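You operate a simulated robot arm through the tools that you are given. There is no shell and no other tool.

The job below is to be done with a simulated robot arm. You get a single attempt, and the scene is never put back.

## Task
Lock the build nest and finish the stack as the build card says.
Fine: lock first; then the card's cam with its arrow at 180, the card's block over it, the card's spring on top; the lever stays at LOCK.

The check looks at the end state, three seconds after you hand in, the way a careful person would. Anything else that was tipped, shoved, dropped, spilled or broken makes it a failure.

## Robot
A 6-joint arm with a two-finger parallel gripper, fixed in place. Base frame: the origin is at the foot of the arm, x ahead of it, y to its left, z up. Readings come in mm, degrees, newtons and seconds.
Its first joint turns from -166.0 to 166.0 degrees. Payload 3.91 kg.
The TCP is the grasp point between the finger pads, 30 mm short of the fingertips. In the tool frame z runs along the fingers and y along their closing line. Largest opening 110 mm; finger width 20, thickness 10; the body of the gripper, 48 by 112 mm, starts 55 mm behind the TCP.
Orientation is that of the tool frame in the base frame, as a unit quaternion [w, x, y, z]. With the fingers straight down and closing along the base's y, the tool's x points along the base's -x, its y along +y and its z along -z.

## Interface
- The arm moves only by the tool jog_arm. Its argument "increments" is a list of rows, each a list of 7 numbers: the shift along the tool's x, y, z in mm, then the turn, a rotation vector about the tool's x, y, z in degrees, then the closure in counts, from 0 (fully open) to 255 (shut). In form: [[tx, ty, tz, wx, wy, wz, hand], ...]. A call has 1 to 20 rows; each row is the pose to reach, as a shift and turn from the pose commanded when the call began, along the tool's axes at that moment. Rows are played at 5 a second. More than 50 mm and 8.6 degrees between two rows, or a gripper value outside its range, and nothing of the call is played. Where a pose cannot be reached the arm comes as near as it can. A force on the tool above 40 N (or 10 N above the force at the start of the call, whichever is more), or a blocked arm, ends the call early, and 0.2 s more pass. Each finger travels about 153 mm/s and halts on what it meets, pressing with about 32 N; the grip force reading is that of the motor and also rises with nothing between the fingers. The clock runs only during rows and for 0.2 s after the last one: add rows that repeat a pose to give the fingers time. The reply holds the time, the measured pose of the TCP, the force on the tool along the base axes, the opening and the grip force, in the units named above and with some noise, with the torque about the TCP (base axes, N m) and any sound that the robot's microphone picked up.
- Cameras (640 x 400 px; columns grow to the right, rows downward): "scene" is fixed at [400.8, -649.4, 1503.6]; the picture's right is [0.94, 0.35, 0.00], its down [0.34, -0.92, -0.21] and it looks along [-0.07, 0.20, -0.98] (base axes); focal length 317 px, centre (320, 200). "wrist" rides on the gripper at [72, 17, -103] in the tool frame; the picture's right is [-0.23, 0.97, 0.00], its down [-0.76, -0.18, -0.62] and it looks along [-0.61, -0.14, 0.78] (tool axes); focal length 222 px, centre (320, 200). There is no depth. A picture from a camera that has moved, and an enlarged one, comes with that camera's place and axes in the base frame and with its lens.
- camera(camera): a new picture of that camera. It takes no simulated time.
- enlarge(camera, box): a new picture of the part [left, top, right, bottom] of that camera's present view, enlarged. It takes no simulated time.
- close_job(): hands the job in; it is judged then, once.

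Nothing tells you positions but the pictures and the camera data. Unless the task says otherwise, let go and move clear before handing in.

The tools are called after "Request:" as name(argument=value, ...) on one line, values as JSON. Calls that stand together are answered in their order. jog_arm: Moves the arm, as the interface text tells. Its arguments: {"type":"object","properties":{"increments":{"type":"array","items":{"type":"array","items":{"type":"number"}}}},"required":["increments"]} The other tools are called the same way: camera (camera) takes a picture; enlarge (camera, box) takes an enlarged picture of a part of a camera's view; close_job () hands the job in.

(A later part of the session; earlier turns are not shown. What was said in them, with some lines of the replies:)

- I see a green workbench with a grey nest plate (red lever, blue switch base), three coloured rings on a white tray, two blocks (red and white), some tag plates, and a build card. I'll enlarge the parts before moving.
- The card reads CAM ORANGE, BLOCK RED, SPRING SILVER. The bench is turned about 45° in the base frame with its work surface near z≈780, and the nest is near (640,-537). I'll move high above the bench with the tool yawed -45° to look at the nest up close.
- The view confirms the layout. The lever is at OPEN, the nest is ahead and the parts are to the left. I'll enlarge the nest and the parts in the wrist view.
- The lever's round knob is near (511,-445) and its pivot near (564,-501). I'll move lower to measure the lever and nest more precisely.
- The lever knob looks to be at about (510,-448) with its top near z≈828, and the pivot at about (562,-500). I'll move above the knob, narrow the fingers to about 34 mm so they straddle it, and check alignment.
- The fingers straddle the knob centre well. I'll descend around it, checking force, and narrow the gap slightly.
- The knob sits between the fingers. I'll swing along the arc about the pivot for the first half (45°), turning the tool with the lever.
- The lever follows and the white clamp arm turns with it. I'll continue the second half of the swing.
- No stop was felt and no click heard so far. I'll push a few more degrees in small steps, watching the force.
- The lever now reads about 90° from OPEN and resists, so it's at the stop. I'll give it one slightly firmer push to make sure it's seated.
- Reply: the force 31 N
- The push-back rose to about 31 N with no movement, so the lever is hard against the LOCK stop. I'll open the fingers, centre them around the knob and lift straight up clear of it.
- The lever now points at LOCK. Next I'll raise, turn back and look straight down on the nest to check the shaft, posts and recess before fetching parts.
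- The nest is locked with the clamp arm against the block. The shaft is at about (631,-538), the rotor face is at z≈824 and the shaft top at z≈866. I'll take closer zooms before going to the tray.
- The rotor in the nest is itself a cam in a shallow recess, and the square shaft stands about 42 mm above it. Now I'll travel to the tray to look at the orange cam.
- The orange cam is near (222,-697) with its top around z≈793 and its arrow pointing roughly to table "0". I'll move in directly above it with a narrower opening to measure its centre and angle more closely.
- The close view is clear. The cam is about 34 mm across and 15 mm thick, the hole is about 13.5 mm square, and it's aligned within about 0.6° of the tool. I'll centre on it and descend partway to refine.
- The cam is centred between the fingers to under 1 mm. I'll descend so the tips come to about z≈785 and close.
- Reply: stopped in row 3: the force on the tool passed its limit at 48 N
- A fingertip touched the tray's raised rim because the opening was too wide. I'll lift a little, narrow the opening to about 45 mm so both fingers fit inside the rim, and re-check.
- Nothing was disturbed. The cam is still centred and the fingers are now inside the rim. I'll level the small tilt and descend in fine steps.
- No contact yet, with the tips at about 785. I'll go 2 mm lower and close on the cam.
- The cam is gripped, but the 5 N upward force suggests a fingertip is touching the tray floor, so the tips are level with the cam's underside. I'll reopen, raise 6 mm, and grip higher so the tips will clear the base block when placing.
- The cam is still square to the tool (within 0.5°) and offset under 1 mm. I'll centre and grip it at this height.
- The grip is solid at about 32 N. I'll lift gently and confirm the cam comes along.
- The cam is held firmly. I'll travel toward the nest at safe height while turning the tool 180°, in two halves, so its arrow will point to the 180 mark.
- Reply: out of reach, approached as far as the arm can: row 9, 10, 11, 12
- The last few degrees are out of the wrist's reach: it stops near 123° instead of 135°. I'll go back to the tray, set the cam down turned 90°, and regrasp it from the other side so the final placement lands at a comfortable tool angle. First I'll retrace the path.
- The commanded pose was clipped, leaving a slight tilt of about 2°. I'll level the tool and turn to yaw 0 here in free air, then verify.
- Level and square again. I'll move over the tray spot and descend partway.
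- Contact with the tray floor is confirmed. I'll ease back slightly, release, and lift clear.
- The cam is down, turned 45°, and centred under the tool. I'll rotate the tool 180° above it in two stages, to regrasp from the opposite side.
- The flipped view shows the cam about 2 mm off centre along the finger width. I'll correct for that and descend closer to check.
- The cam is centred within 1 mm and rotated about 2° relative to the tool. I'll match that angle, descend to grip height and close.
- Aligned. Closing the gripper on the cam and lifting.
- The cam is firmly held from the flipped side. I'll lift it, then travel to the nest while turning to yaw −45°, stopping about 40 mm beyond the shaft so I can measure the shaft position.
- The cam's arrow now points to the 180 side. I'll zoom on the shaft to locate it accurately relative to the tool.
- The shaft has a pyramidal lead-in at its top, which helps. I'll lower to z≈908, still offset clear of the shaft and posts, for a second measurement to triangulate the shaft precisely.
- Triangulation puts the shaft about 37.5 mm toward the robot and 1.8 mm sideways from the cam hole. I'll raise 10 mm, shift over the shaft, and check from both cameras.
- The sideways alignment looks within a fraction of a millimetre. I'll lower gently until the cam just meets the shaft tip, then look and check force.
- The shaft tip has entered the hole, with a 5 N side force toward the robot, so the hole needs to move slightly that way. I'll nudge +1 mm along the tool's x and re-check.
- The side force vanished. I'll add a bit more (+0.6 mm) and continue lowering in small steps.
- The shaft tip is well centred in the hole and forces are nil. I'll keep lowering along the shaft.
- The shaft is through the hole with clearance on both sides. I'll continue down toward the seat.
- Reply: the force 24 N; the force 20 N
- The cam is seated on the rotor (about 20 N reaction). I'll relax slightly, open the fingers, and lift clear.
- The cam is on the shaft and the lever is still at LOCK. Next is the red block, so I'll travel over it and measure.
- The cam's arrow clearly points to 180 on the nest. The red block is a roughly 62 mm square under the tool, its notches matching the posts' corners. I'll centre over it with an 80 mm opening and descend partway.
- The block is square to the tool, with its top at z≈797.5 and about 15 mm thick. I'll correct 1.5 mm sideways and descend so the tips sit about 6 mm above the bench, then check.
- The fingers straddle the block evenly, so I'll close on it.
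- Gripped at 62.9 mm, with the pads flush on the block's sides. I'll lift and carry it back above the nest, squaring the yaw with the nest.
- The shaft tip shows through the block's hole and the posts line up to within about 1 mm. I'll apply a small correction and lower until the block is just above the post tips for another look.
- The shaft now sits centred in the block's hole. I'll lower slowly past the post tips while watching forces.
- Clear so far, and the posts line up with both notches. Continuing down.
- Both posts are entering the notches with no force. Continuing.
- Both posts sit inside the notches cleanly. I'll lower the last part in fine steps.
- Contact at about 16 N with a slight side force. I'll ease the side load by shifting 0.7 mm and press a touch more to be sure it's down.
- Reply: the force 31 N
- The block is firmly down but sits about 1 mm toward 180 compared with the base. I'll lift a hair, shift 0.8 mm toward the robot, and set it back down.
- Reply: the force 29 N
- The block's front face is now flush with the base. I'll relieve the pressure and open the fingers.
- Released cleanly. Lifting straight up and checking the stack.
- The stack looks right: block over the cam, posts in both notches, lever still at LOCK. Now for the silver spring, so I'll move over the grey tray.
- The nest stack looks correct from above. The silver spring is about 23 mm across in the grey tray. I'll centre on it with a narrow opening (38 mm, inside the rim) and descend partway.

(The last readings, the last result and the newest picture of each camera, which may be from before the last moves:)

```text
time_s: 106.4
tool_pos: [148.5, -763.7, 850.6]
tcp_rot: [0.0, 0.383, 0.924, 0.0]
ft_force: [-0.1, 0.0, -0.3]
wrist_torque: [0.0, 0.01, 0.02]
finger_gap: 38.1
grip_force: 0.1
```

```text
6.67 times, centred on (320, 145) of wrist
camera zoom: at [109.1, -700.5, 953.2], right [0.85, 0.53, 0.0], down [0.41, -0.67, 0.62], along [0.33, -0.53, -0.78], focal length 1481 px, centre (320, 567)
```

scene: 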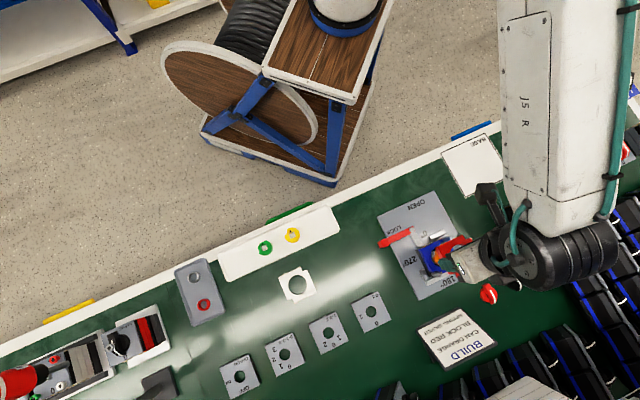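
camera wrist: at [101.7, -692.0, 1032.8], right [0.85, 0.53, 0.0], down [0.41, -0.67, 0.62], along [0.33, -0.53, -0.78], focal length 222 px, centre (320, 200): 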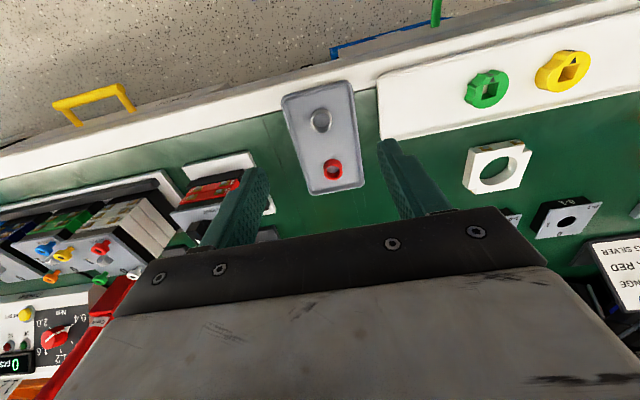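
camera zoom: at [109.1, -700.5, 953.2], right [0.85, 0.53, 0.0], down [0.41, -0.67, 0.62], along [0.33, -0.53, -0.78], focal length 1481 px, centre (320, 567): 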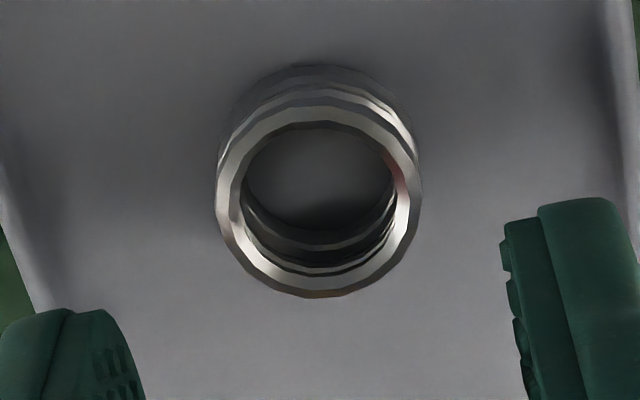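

The spring is centred, about 10 mm tall and 18 mm inner diameter. Descending to grip height.

Request:
jog_arm(increments=[[0, -0.3, 10, 0, 0, 0, 167], [0, -0.3, 20, 0, 0, 0, 167], [0, -0.3, 26, 0, 0, 0, 167], [0, -0.3, 30, 0, 0, 0, 167], [0, -0.3, 32, 0, 0, 0, 167], [0, -0.3, 32, 0, 0, 0, 167]])

Request:
enlarge(camera="wrist", box=[260, 100, 380, 210])

```text
time_s: 107.8
tool_pos: [148.0, -763.2, 819.0]
tcp_rot: [0.0, 0.383, 0.924, 0.001]
ft_force: [-0.4, 0.1, 0.1]
wrist_torque: [0.01, -0.01, 0.03]
finger_gap: 38.0
grip_force: 0.1
```

```text
3.64 times, centred on (320, 155) of wrist
camera zoom: at [109.3, -700.3, 921.9], right [0.85, 0.53, 0.0], down [0.41, -0.66, 0.62], along [0.33, -0.53, -0.78], focal length 808 px, centre (320, 364)
```

zoom: 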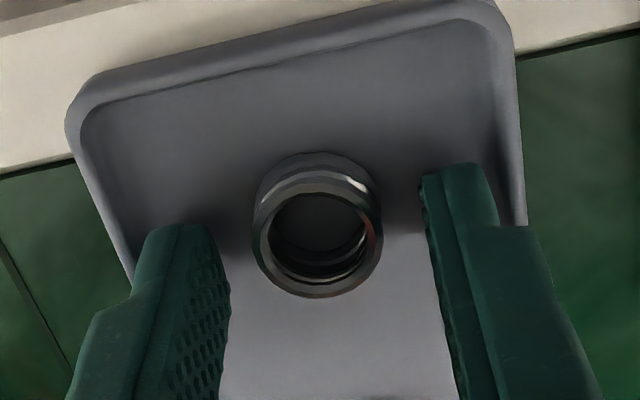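

Request:
jog_arm(increments=[[0, -0.6, 1.5, 0, 0, 0, 167], [0, -0.6, 1.5, 0, 0, 0, 180], [0, -0.6, 1.5, 0, 0, 0, 195], [0, -0.6, 1.5, 0, 0, 0, 210], [0, -0.6, 1.5, 0, 0, 0, 225], [0, -0.6, 1.5, 0, 0, 0, 240], [0, -0.6, 1.5, 0, 0, 0, 240]])

Request:
enlarge(camera="wrist", box=[260, 100, 380, 210])

```text
time_s: 109.4
tool_pos: [148.1, -763.5, 818.3]
tcp_rot: [-0.001, 0.382, 0.924, 0.001]
ft_force: [0.0, -0.2, -0.2]
wrist_torque: [0.0, -0.03, 0.0]
finger_gap: 19.2
grip_force: 31.6
```

```text
3.64 times, centred on (320, 155) of wrist
camera zoom: at [108.9, -701.0, 920.6], right [0.85, 0.53, 0.0], down [0.41, -0.67, 0.62], along [0.33, -0.53, -0.78], focal length 808 px, centre (320, 364)
```

zoom: 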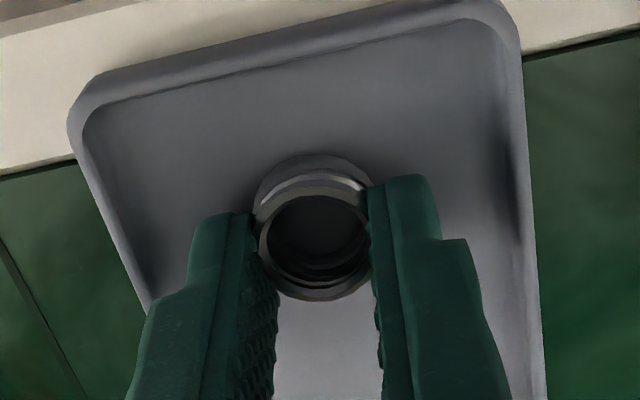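

The spring is gripped. Lifting and carrying it back above the nest.

Request:
jog_arm(increments=[[0, 0, -4, 0, 0, 0, 240], [0, 0, -12, 0, 0, 0, 240], [0, 0, -30, 0, 0, 0, 240], [0, 0, -60, 0, 0, 0, 240], [0, 0, -100, 0, 0, 0, 240], [0, 0, -133, 0, 0, 0, 240], [0, 0, -133, 0, 0, 0, 240]])

Request:
enlarge(camera="wrist", box=[260, 100, 380, 210])

Request:
jog_arm(increments=[[-12.8, 35.8, 0, 0, 0, 0, 240], [-25.6, 71.6, 0, 0, 0, 0, 240], [-38.5, 107.4, 0, 0, 0, 0, 240], [-51.3, 143.1, 0, 0, 0, 0, 240], [-64.1, 178.9, 0, 0, 0, 0, 240], [-76.9, 214.7, 0, 0, 0, 0, 240], [-89.8, 250.5, 0, 0, 0, 0, 240], [-102.6, 286.3, 0, 0, 0, 0, 240], [-115.4, 322.1, 0, 0, 0, 0, 240], [-128.2, 357.9, 0, 0, 0, 0, 240], [-141, 393.6, 0, 0, 0, 0, 240], [-153.9, 429.4, 0, 0, 0, 0, 240], [-166.7, 465.2, 0, 0, 0, 0, 240], [-179.5, 501, 0, 0, 0, 0, 240], [-179.5, 501, 0, 0, 0, 0, 240]])

Request:
enlarge(camera="wrist", box=[250, 80, 390, 200])

```text
time_s: 111.0
tool_pos: [148.3, -762.3, 951.3]
tcp_rot: [-0.001, 0.383, 0.924, 0.0]
ft_force: [-0.2, 0.5, 0.7]
wrist_torque: [-0.01, 0.0, 0.01]
finger_gap: 19.4
grip_force: 32.1
```

```text
3.64 times, centred on (320, 155) of wrist
camera zoom: at [108.9, -699.2, 1053.7], right [0.85, 0.53, 0.0], down [0.41, -0.67, 0.62], along [0.33, -0.53, -0.78], focal length 808 px, centre (320, 364)
```

zoom: 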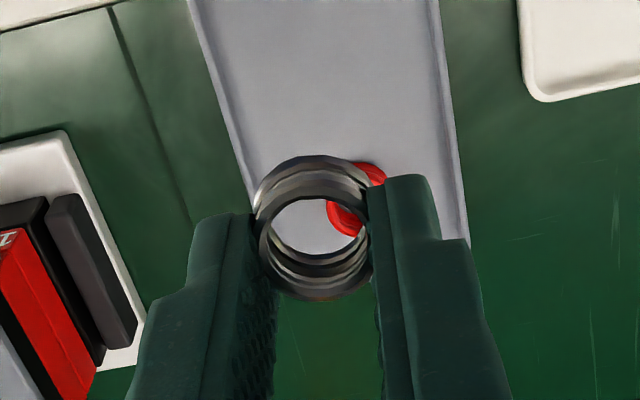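

```text
time_s: 114.2
tool_pos: [627.8, -538.9, 948.9]
tcp_rot: [0.0, 0.383, 0.924, 0.0]
ft_force: [0.7, 0.7, 0.4]
wrist_torque: [-0.02, 0.0, 0.0]
finger_gap: 19.1
grip_force: 31.9
```

```text
3.33 times, centred on (320, 140) of wrist
camera zoom: at [588.6, -475.1, 1052.1], right [0.85, 0.53, 0.0], down [0.41, -0.67, 0.62], along [0.33, -0.53, -0.78], focal length 740 px, centre (320, 400)
```

zoom: 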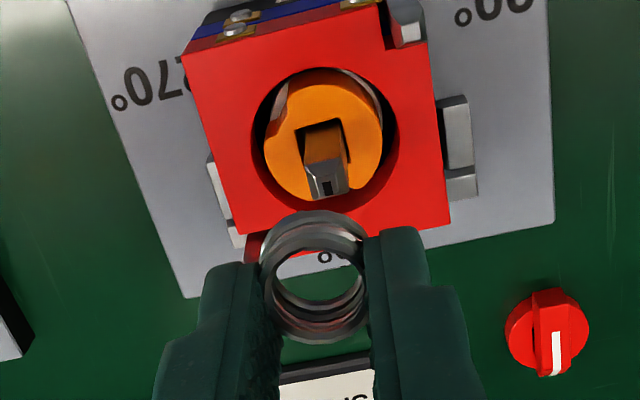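

Request:
jog_arm(increments=[[0, 0, 13, 0, 0, 0, 240], [0, 0, 26, 0, 0, 0, 240], [0, 0, 38, 0, 0, 0, 240], [0, 0, 38, 0, 0, 0, 240]])

Request:
enlarge(camera="wrist", box=[280, 110, 360, 190])

Request:
enlarge(camera="wrist", box=[295, 125, 345, 175])

```text
time_s: 115.2
tool_pos: [629.2, -537.2, 911.7]
tcp_rot: [-0.001, 0.383, 0.924, 0.001]
ft_force: [0.9, 0.4, 0.2]
wrist_torque: [0.0, 0.0, -0.01]
finger_gap: 19.0
grip_force: 31.9
```

```text
5.00 times, centred on (320, 150) of wrist
camera zoom: at [589.2, -473.7, 1015.3], right [0.85, 0.53, 0.0], down [0.41, -0.66, 0.62], along [0.33, -0.53, -0.78], focal length 1111 px, centre (320, 450)
```

zoom: 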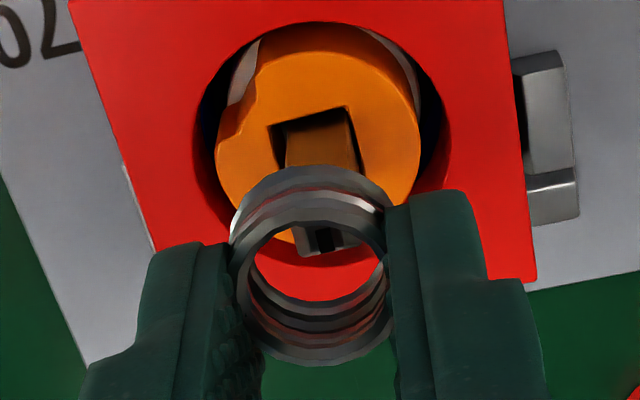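

```text
8.00 times, centred on (320, 150) of wrist
camera zoom: at [589.2, -473.7, 1015.3], right [0.85, 0.53, 0.0], down [0.41, -0.66, 0.62], along [0.33, -0.53, -0.78], focal length 1777 px, centre (320, 600)
```

zoom: 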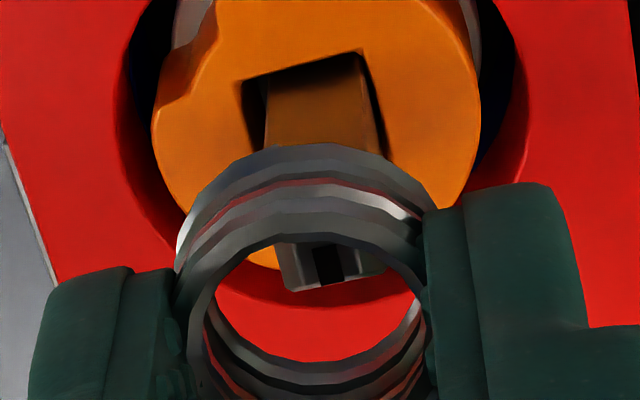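

The shaft tip shows through the ring about 1.5 mm to the right of centre. I'll correct and lower until the ring meets the shaft tip.

Request:
jog_arm(increments=[[-0.5, 1.5, 0, 0, 0, 0, 240], [-0.5, 1.5, 4, 0, 0, 0, 240], [-0.5, 1.5, 8, 0, 0, 0, 240], [-0.5, 1.5, 8, 0, 0, 0, 240]])

Request:
enlarge(camera="wrist", box=[290, 125, 350, 185])

```text
time_s: 116.2
tool_pos: [630.4, -536.1, 903.9]
tcp_rot: [0.0, 0.382, 0.924, 0.0]
ft_force: [0.1, -0.5, -0.6]
wrist_torque: [0.01, 0.02, 0.01]
finger_gap: 19.2
grip_force: 31.5
```

```text
6.67 times, centred on (320, 155) of wrist
camera zoom: at [591.0, -472.8, 1007.3], right [0.85, 0.53, 0.0], down [0.41, -0.67, 0.62], along [0.33, -0.53, -0.78], focal length 1481 px, centre (320, 500)
```

zoom: 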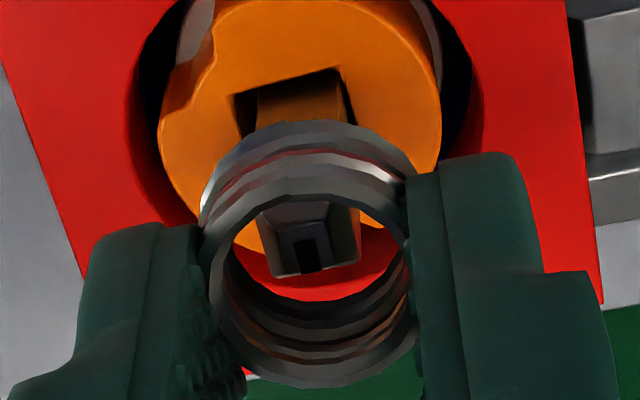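

Well centred now. Lowering over the shaft while checking forces.

Request:
jog_arm(increments=[[0, 0, 3, 0, 0, 0, 240], [0, 0, 6, 0, 0, 0, 240], [0, 0, 9, 0, 0, 0, 240], [0, 0, 9, 0, 0, 0, 240]])

Request:
enlarge(camera="wrist", box=[290, 125, 350, 185])

```text
time_s: 117.2
tool_pos: [630.4, -535.8, 895.3]
tcp_rot: [-0.002, 0.382, 0.924, 0.0]
ft_force: [-0.7, -6.8, 0.9]
wrist_torque: [-0.25, 0.05, 0.02]
finger_gap: 19.1
grip_force: 31.9
```

```text
6.67 times, centred on (320, 155) of wrist
camera zoom: at [590.8, -472.9, 998.2], right [0.85, 0.53, 0.0], down [0.41, -0.67, 0.62], along [0.33, -0.53, -0.78], focal length 1481 px, centre (320, 500)
```

zoom: 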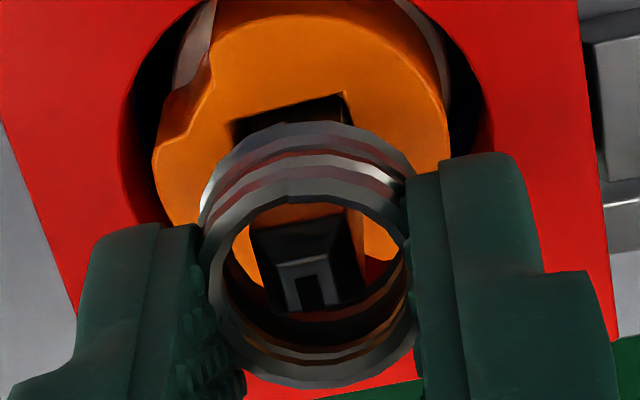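

A corner of the shaft is touching the ring on one side (about 7 N). I'll nudge the ring by 0.9 mm in both axes to relieve it.

Request:
jog_arm(increments=[[-0.5, -0.5, 0, 0, 0, 0, 240], [-0.9, -0.9, 0, 0, 0, 0, 240], [-0.9, -0.9, 0, 0, 0, 0, 240]])

Request:
enlarge(camera="wrist", box=[290, 125, 350, 185])

```text
time_s: 118.0
tool_pos: [631.6, -538.7, 896.1]
tcp_rot: [-0.002, 0.384, 0.924, 0.0]
ft_force: [0.8, -0.3, -0.1]
wrist_torque: [0.01, 0.04, 0.0]
finger_gap: 19.3
grip_force: 32.2
```

```text
6.67 times, centred on (320, 155) of wrist
camera zoom: at [591.4, -474.1, 998.6], right [0.85, 0.53, 0.0], down [0.41, -0.67, 0.62], along [0.33, -0.53, -0.78], focal length 1481 px, centre (320, 500)
```

zoom: 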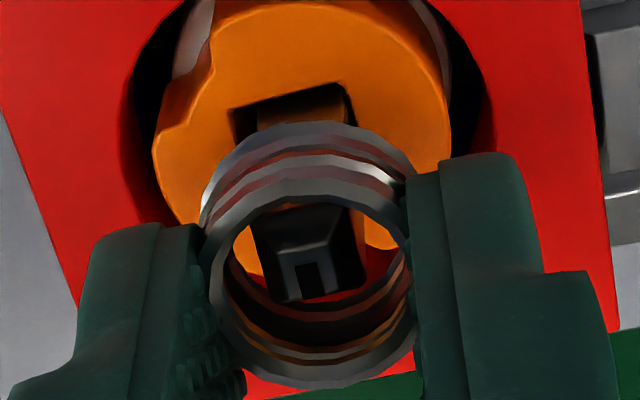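

The force is gone, so I'll continue lowering.

Request:
jog_arm(increments=[[-0.4, 0, 3, 0, 0, 0, 240], [-0.4, 0, 6, 0, 0, 0, 240], [-0.4, 0, 9, 0, 0, 0, 240], [-0.4, 0, 12, 0, 0, 0, 240], [-0.4, 0, 12, 0, 0, 0, 240]])

Request:
enlarge(camera="wrist", box=[280, 115, 360, 195])

```text
time_s: 119.2
tool_pos: [631.3, -538.3, 884.2]
tcp_rot: [-0.001, 0.383, 0.924, 0.0]
ft_force: [1.3, 0.4, 0.3]
wrist_torque: [0.0, 0.0, 0.01]
finger_gap: 19.1
grip_force: 32.1
```

```text
5.00 times, centred on (320, 155) of wrist
camera zoom: at [591.7, -474.8, 986.8], right [0.85, 0.53, 0.0], down [0.41, -0.67, 0.62], along [0.33, -0.53, -0.78], focal length 1111 px, centre (320, 425)
```

zoom: 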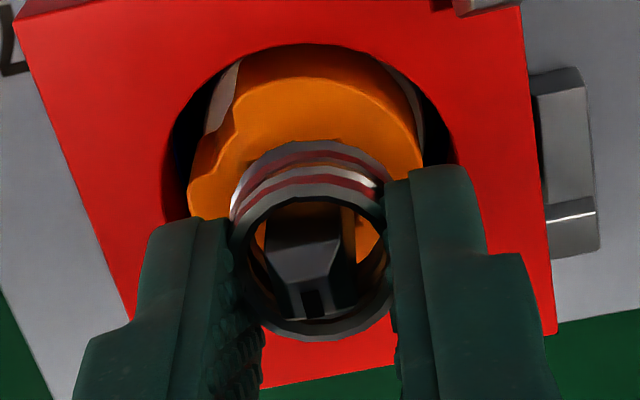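

The shaft is through the ring without contact. Lowering the final few millimetres.

Request:
jog_arm(increments=[[0, 0, 1.5, 0, 0, 0, 240], [0, 0, 3, 0, 0, 0, 240], [0, 0, 4.5, 0, 0, 0, 240], [0, 0, 4.5, 0, 0, 0, 240]])

Request:
jog_arm(increments=[[0, 0, 1, 0, 0, 0, 240], [0, 0, 2, 0, 0, 0, 240], [0, 0, 2, 0, 0, 0, 240]])

Request:
enlarge(camera="wrist", box=[280, 115, 360, 195])

```text
time_s: 120.2
tool_pos: [630.8, -538.2, 878.9]
tcp_rot: [0.0, 0.383, 0.924, 0.001]
ft_force: [-1.1, -0.6, -0.3]
wrist_torque: [-0.06, 0.01, -0.02]
finger_gap: 19.1
grip_force: 31.8
```

```text
time_s: 121.0
tool_pos: [630.4, -537.7, 876.9]
tcp_rot: [-0.001, 0.383, 0.924, 0.001]
ft_force: [0.1, -1.0, 6.6]
wrist_torque: [-0.04, -0.02, -0.03]
finger_gap: 19.4
grip_force: 31.7
```

```text
5.00 times, centred on (320, 155) of wrist
camera zoom: at [591.5, -474.5, 980.4], right [0.85, 0.53, 0.0], down [0.41, -0.66, 0.62], along [0.33, -0.53, -0.78], focal length 1111 px, centre (320, 425)
```

zoom: 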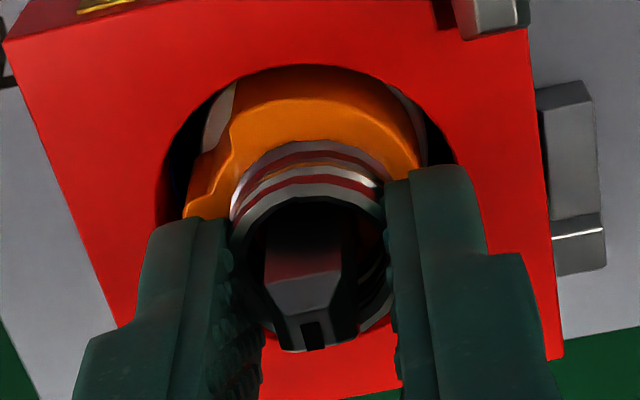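

The spring is resting on the cam (6.6 N contact). Opening the fingers and lifting straight up.

Request:
jog_arm(increments=[[0, 0, -0.3, 0, 0, 0, 230], [0, 0, -0.3, 0, 0, 0, 205], [0, 0, -0.3, 0, 0, 0, 185], [0, 0, -0.3, 0, 0, 0, 170], [0, 0, -0.3, 0, 0, 0, 165], [0, 0, -0.3, 0, 0, 0, 165]])

Request:
enlarge(camera="wrist", box=[280, 115, 360, 195])

```text
time_s: 122.4
tool_pos: [630.7, -537.2, 878.4]
tcp_rot: [-0.001, 0.382, 0.924, 0.0]
ft_force: [0.3, 0.1, 0.5]
wrist_torque: [-0.05, 0.02, 0.0]
finger_gap: 38.7
grip_force: 0.1
```

```text
5.00 times, centred on (320, 155) of wrist
camera zoom: at [591.8, -474.4, 980.3], right [0.85, 0.53, 0.0], down [0.41, -0.67, 0.62], along [0.33, -0.53, -0.78], focal length 1111 px, centre (320, 425)
```

zoom: 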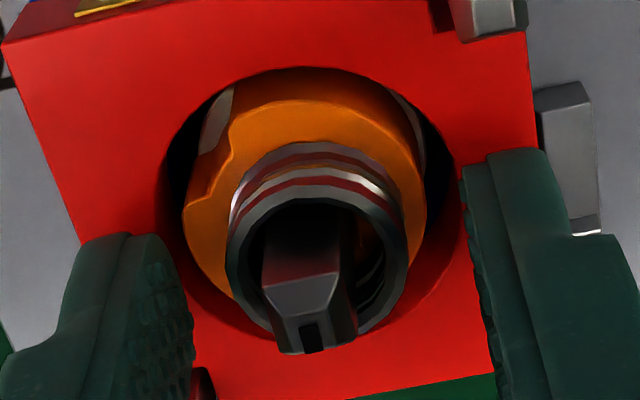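

The spring encircles the shaft on the cam. Lifting and moving clear.

Request:
jog_arm(increments=[[0, 0, -8, 0, 0, 0, 165], [0, 0, -25, 0, 0, 0, 165], [0, 0, -55, 0, 0, 0, 150], [0, 0, -95, 0, 0, 0, 120], [0, 0, -135, 0, 0, 0, 100], [35, 0, -150, 0, 0, 0, 100], [70, 0, -160, 0, 0, 0, 100], [110, 0, -170, 0, 0, 0, 100], [150, 0, -180, 0, 0, 0, 100], [150, 0, -180, 0, 0, 0, 100]])

Request:
camera(camera="scene")

Request:
enlarge(camera="scene", box=[385, 195, 485, 305])

Request:
enlarge(camera="scene", box=[410, 225, 470, 285])

Request:
enlarge(camera="scene", box=[170, 210, 350, 330])

```text
time_s: 124.6
tool_pos: [524.4, -432.1, 1058.7]
tcp_rot: [-0.001, 0.383, 0.924, 0.001]
ft_force: [0.2, 0.2, -0.3]
wrist_torque: [0.03, -0.02, 0.03]
finger_gap: 66.8
grip_force: 0.0
```

```text
taken
```

scene: 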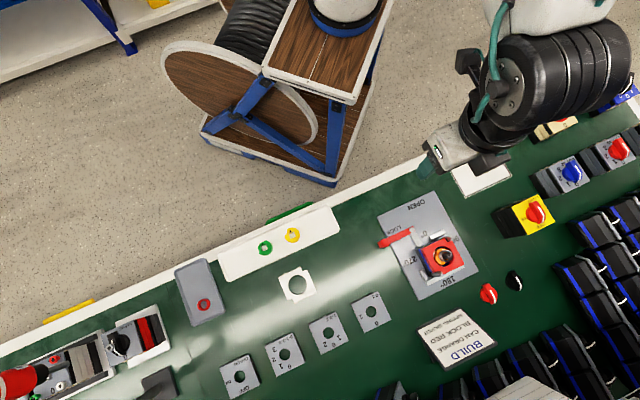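

```text
3.64 times, centred on (435, 250) of scene
camera zoom: at [400.8, -649.4, 1503.6], right [0.94, 0.35, 0.0], down [0.34, -0.92, -0.21], along [-0.07, 0.2, -0.98], focal length 1152 px, centre (-98, 18)
```

zoom: 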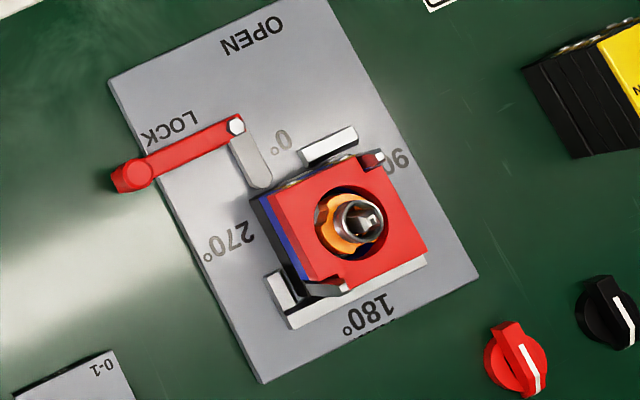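

```text
6.67 times, centred on (440, 255) of scene
camera zoom: at [400.8, -649.4, 1503.6], right [0.94, 0.35, 0.0], down [0.34, -0.92, -0.21], along [-0.07, 0.2, -0.98], focal length 2111 px, centre (-480, -167)
```

zoom: 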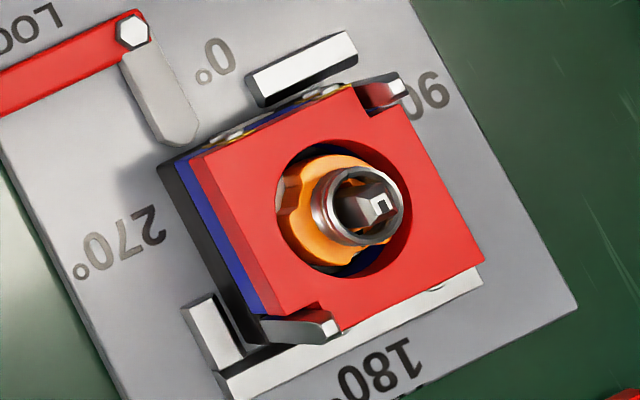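

```text
3.33 times, centred on (260, 270) of scene
camera zoom: at [400.8, -649.4, 1503.6], right [0.94, 0.35, 0.0], down [0.34, -0.92, -0.21], along [-0.07, 0.2, -0.98], focal length 1056 px, centre (520, -33)
```

zoom: 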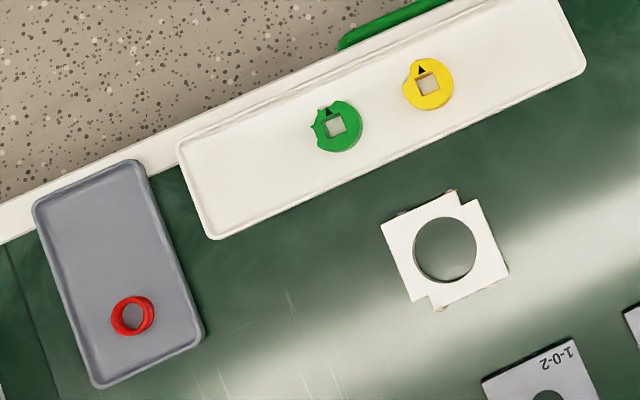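

The stack and the rest of the bench look right from above. I'll do one last check from the wrist camera for seating and the lever.

Request:
camera(camera="wrist")

Request:
enlarge(camera="wrist", box=[280, 110, 380, 210])

```text
taken
camera wrist: at [485.4, -369.0, 1160.9], right [0.85, 0.53, 0.0], down [0.41, -0.67, 0.62], along [0.33, -0.53, -0.78], focal length 222 px, centre (320, 200)
```

wrist: 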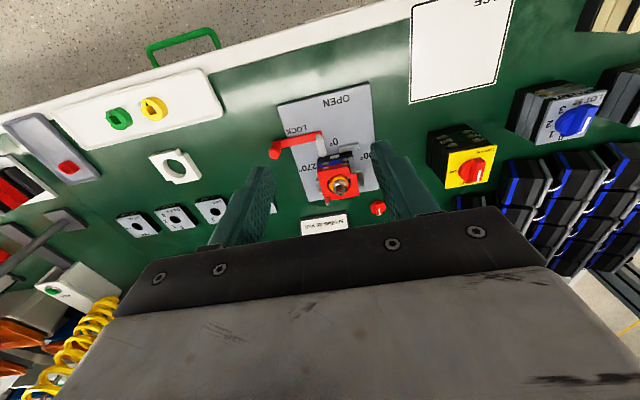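

```text
4.00 times, centred on (330, 160) of wrist
camera zoom: at [485.4, -369.0, 1160.9], right [0.85, 0.53, 0.0], down [0.41, -0.67, 0.62], along [0.33, -0.53, -0.78], focal length 888 px, centre (280, 360)
```

zoom: 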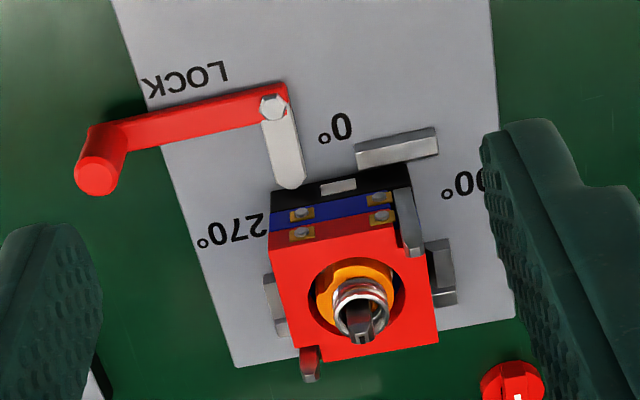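

The lever is at LOCK and the clamp arm is against the base. The orange cam is on the shaft with its arrow at 180, the red block sits flush over it, and the silver spring is on top. Nothing else on the bench has moved and the arm is clear, so I'm handing in.

Request:
close_job()

```text
The job is handed in.
```

The nest is locked and the stack is built as the card says; I've handed the job in, and no result has come back.

- **Lever:** it's at LOCK, pushed against its stop until it resisted at about 31 N. I heard no click, but it hasn't moved since.
- **Cam:** the orange cam is on the shaft with its arrow at 180.
- **Block:** the red block sits flat over the cam, with the two posts in its notches.
- **Spring:** the silver spring is around the shaft, resting on the cam.

- **Tray rim touch:** early on, a fingertip touched the rim of the white tray hard enough to stop the arm (48 N). The tray and the other cams hadn't shifted in later pictures.
- **Cam regrip:** I had to set the orange cam back in its tray once and regrip it, because the wrist couldn't turn far enough.

The arm is clear, and nothing else on the bench appeared to have moved in the last pictures.
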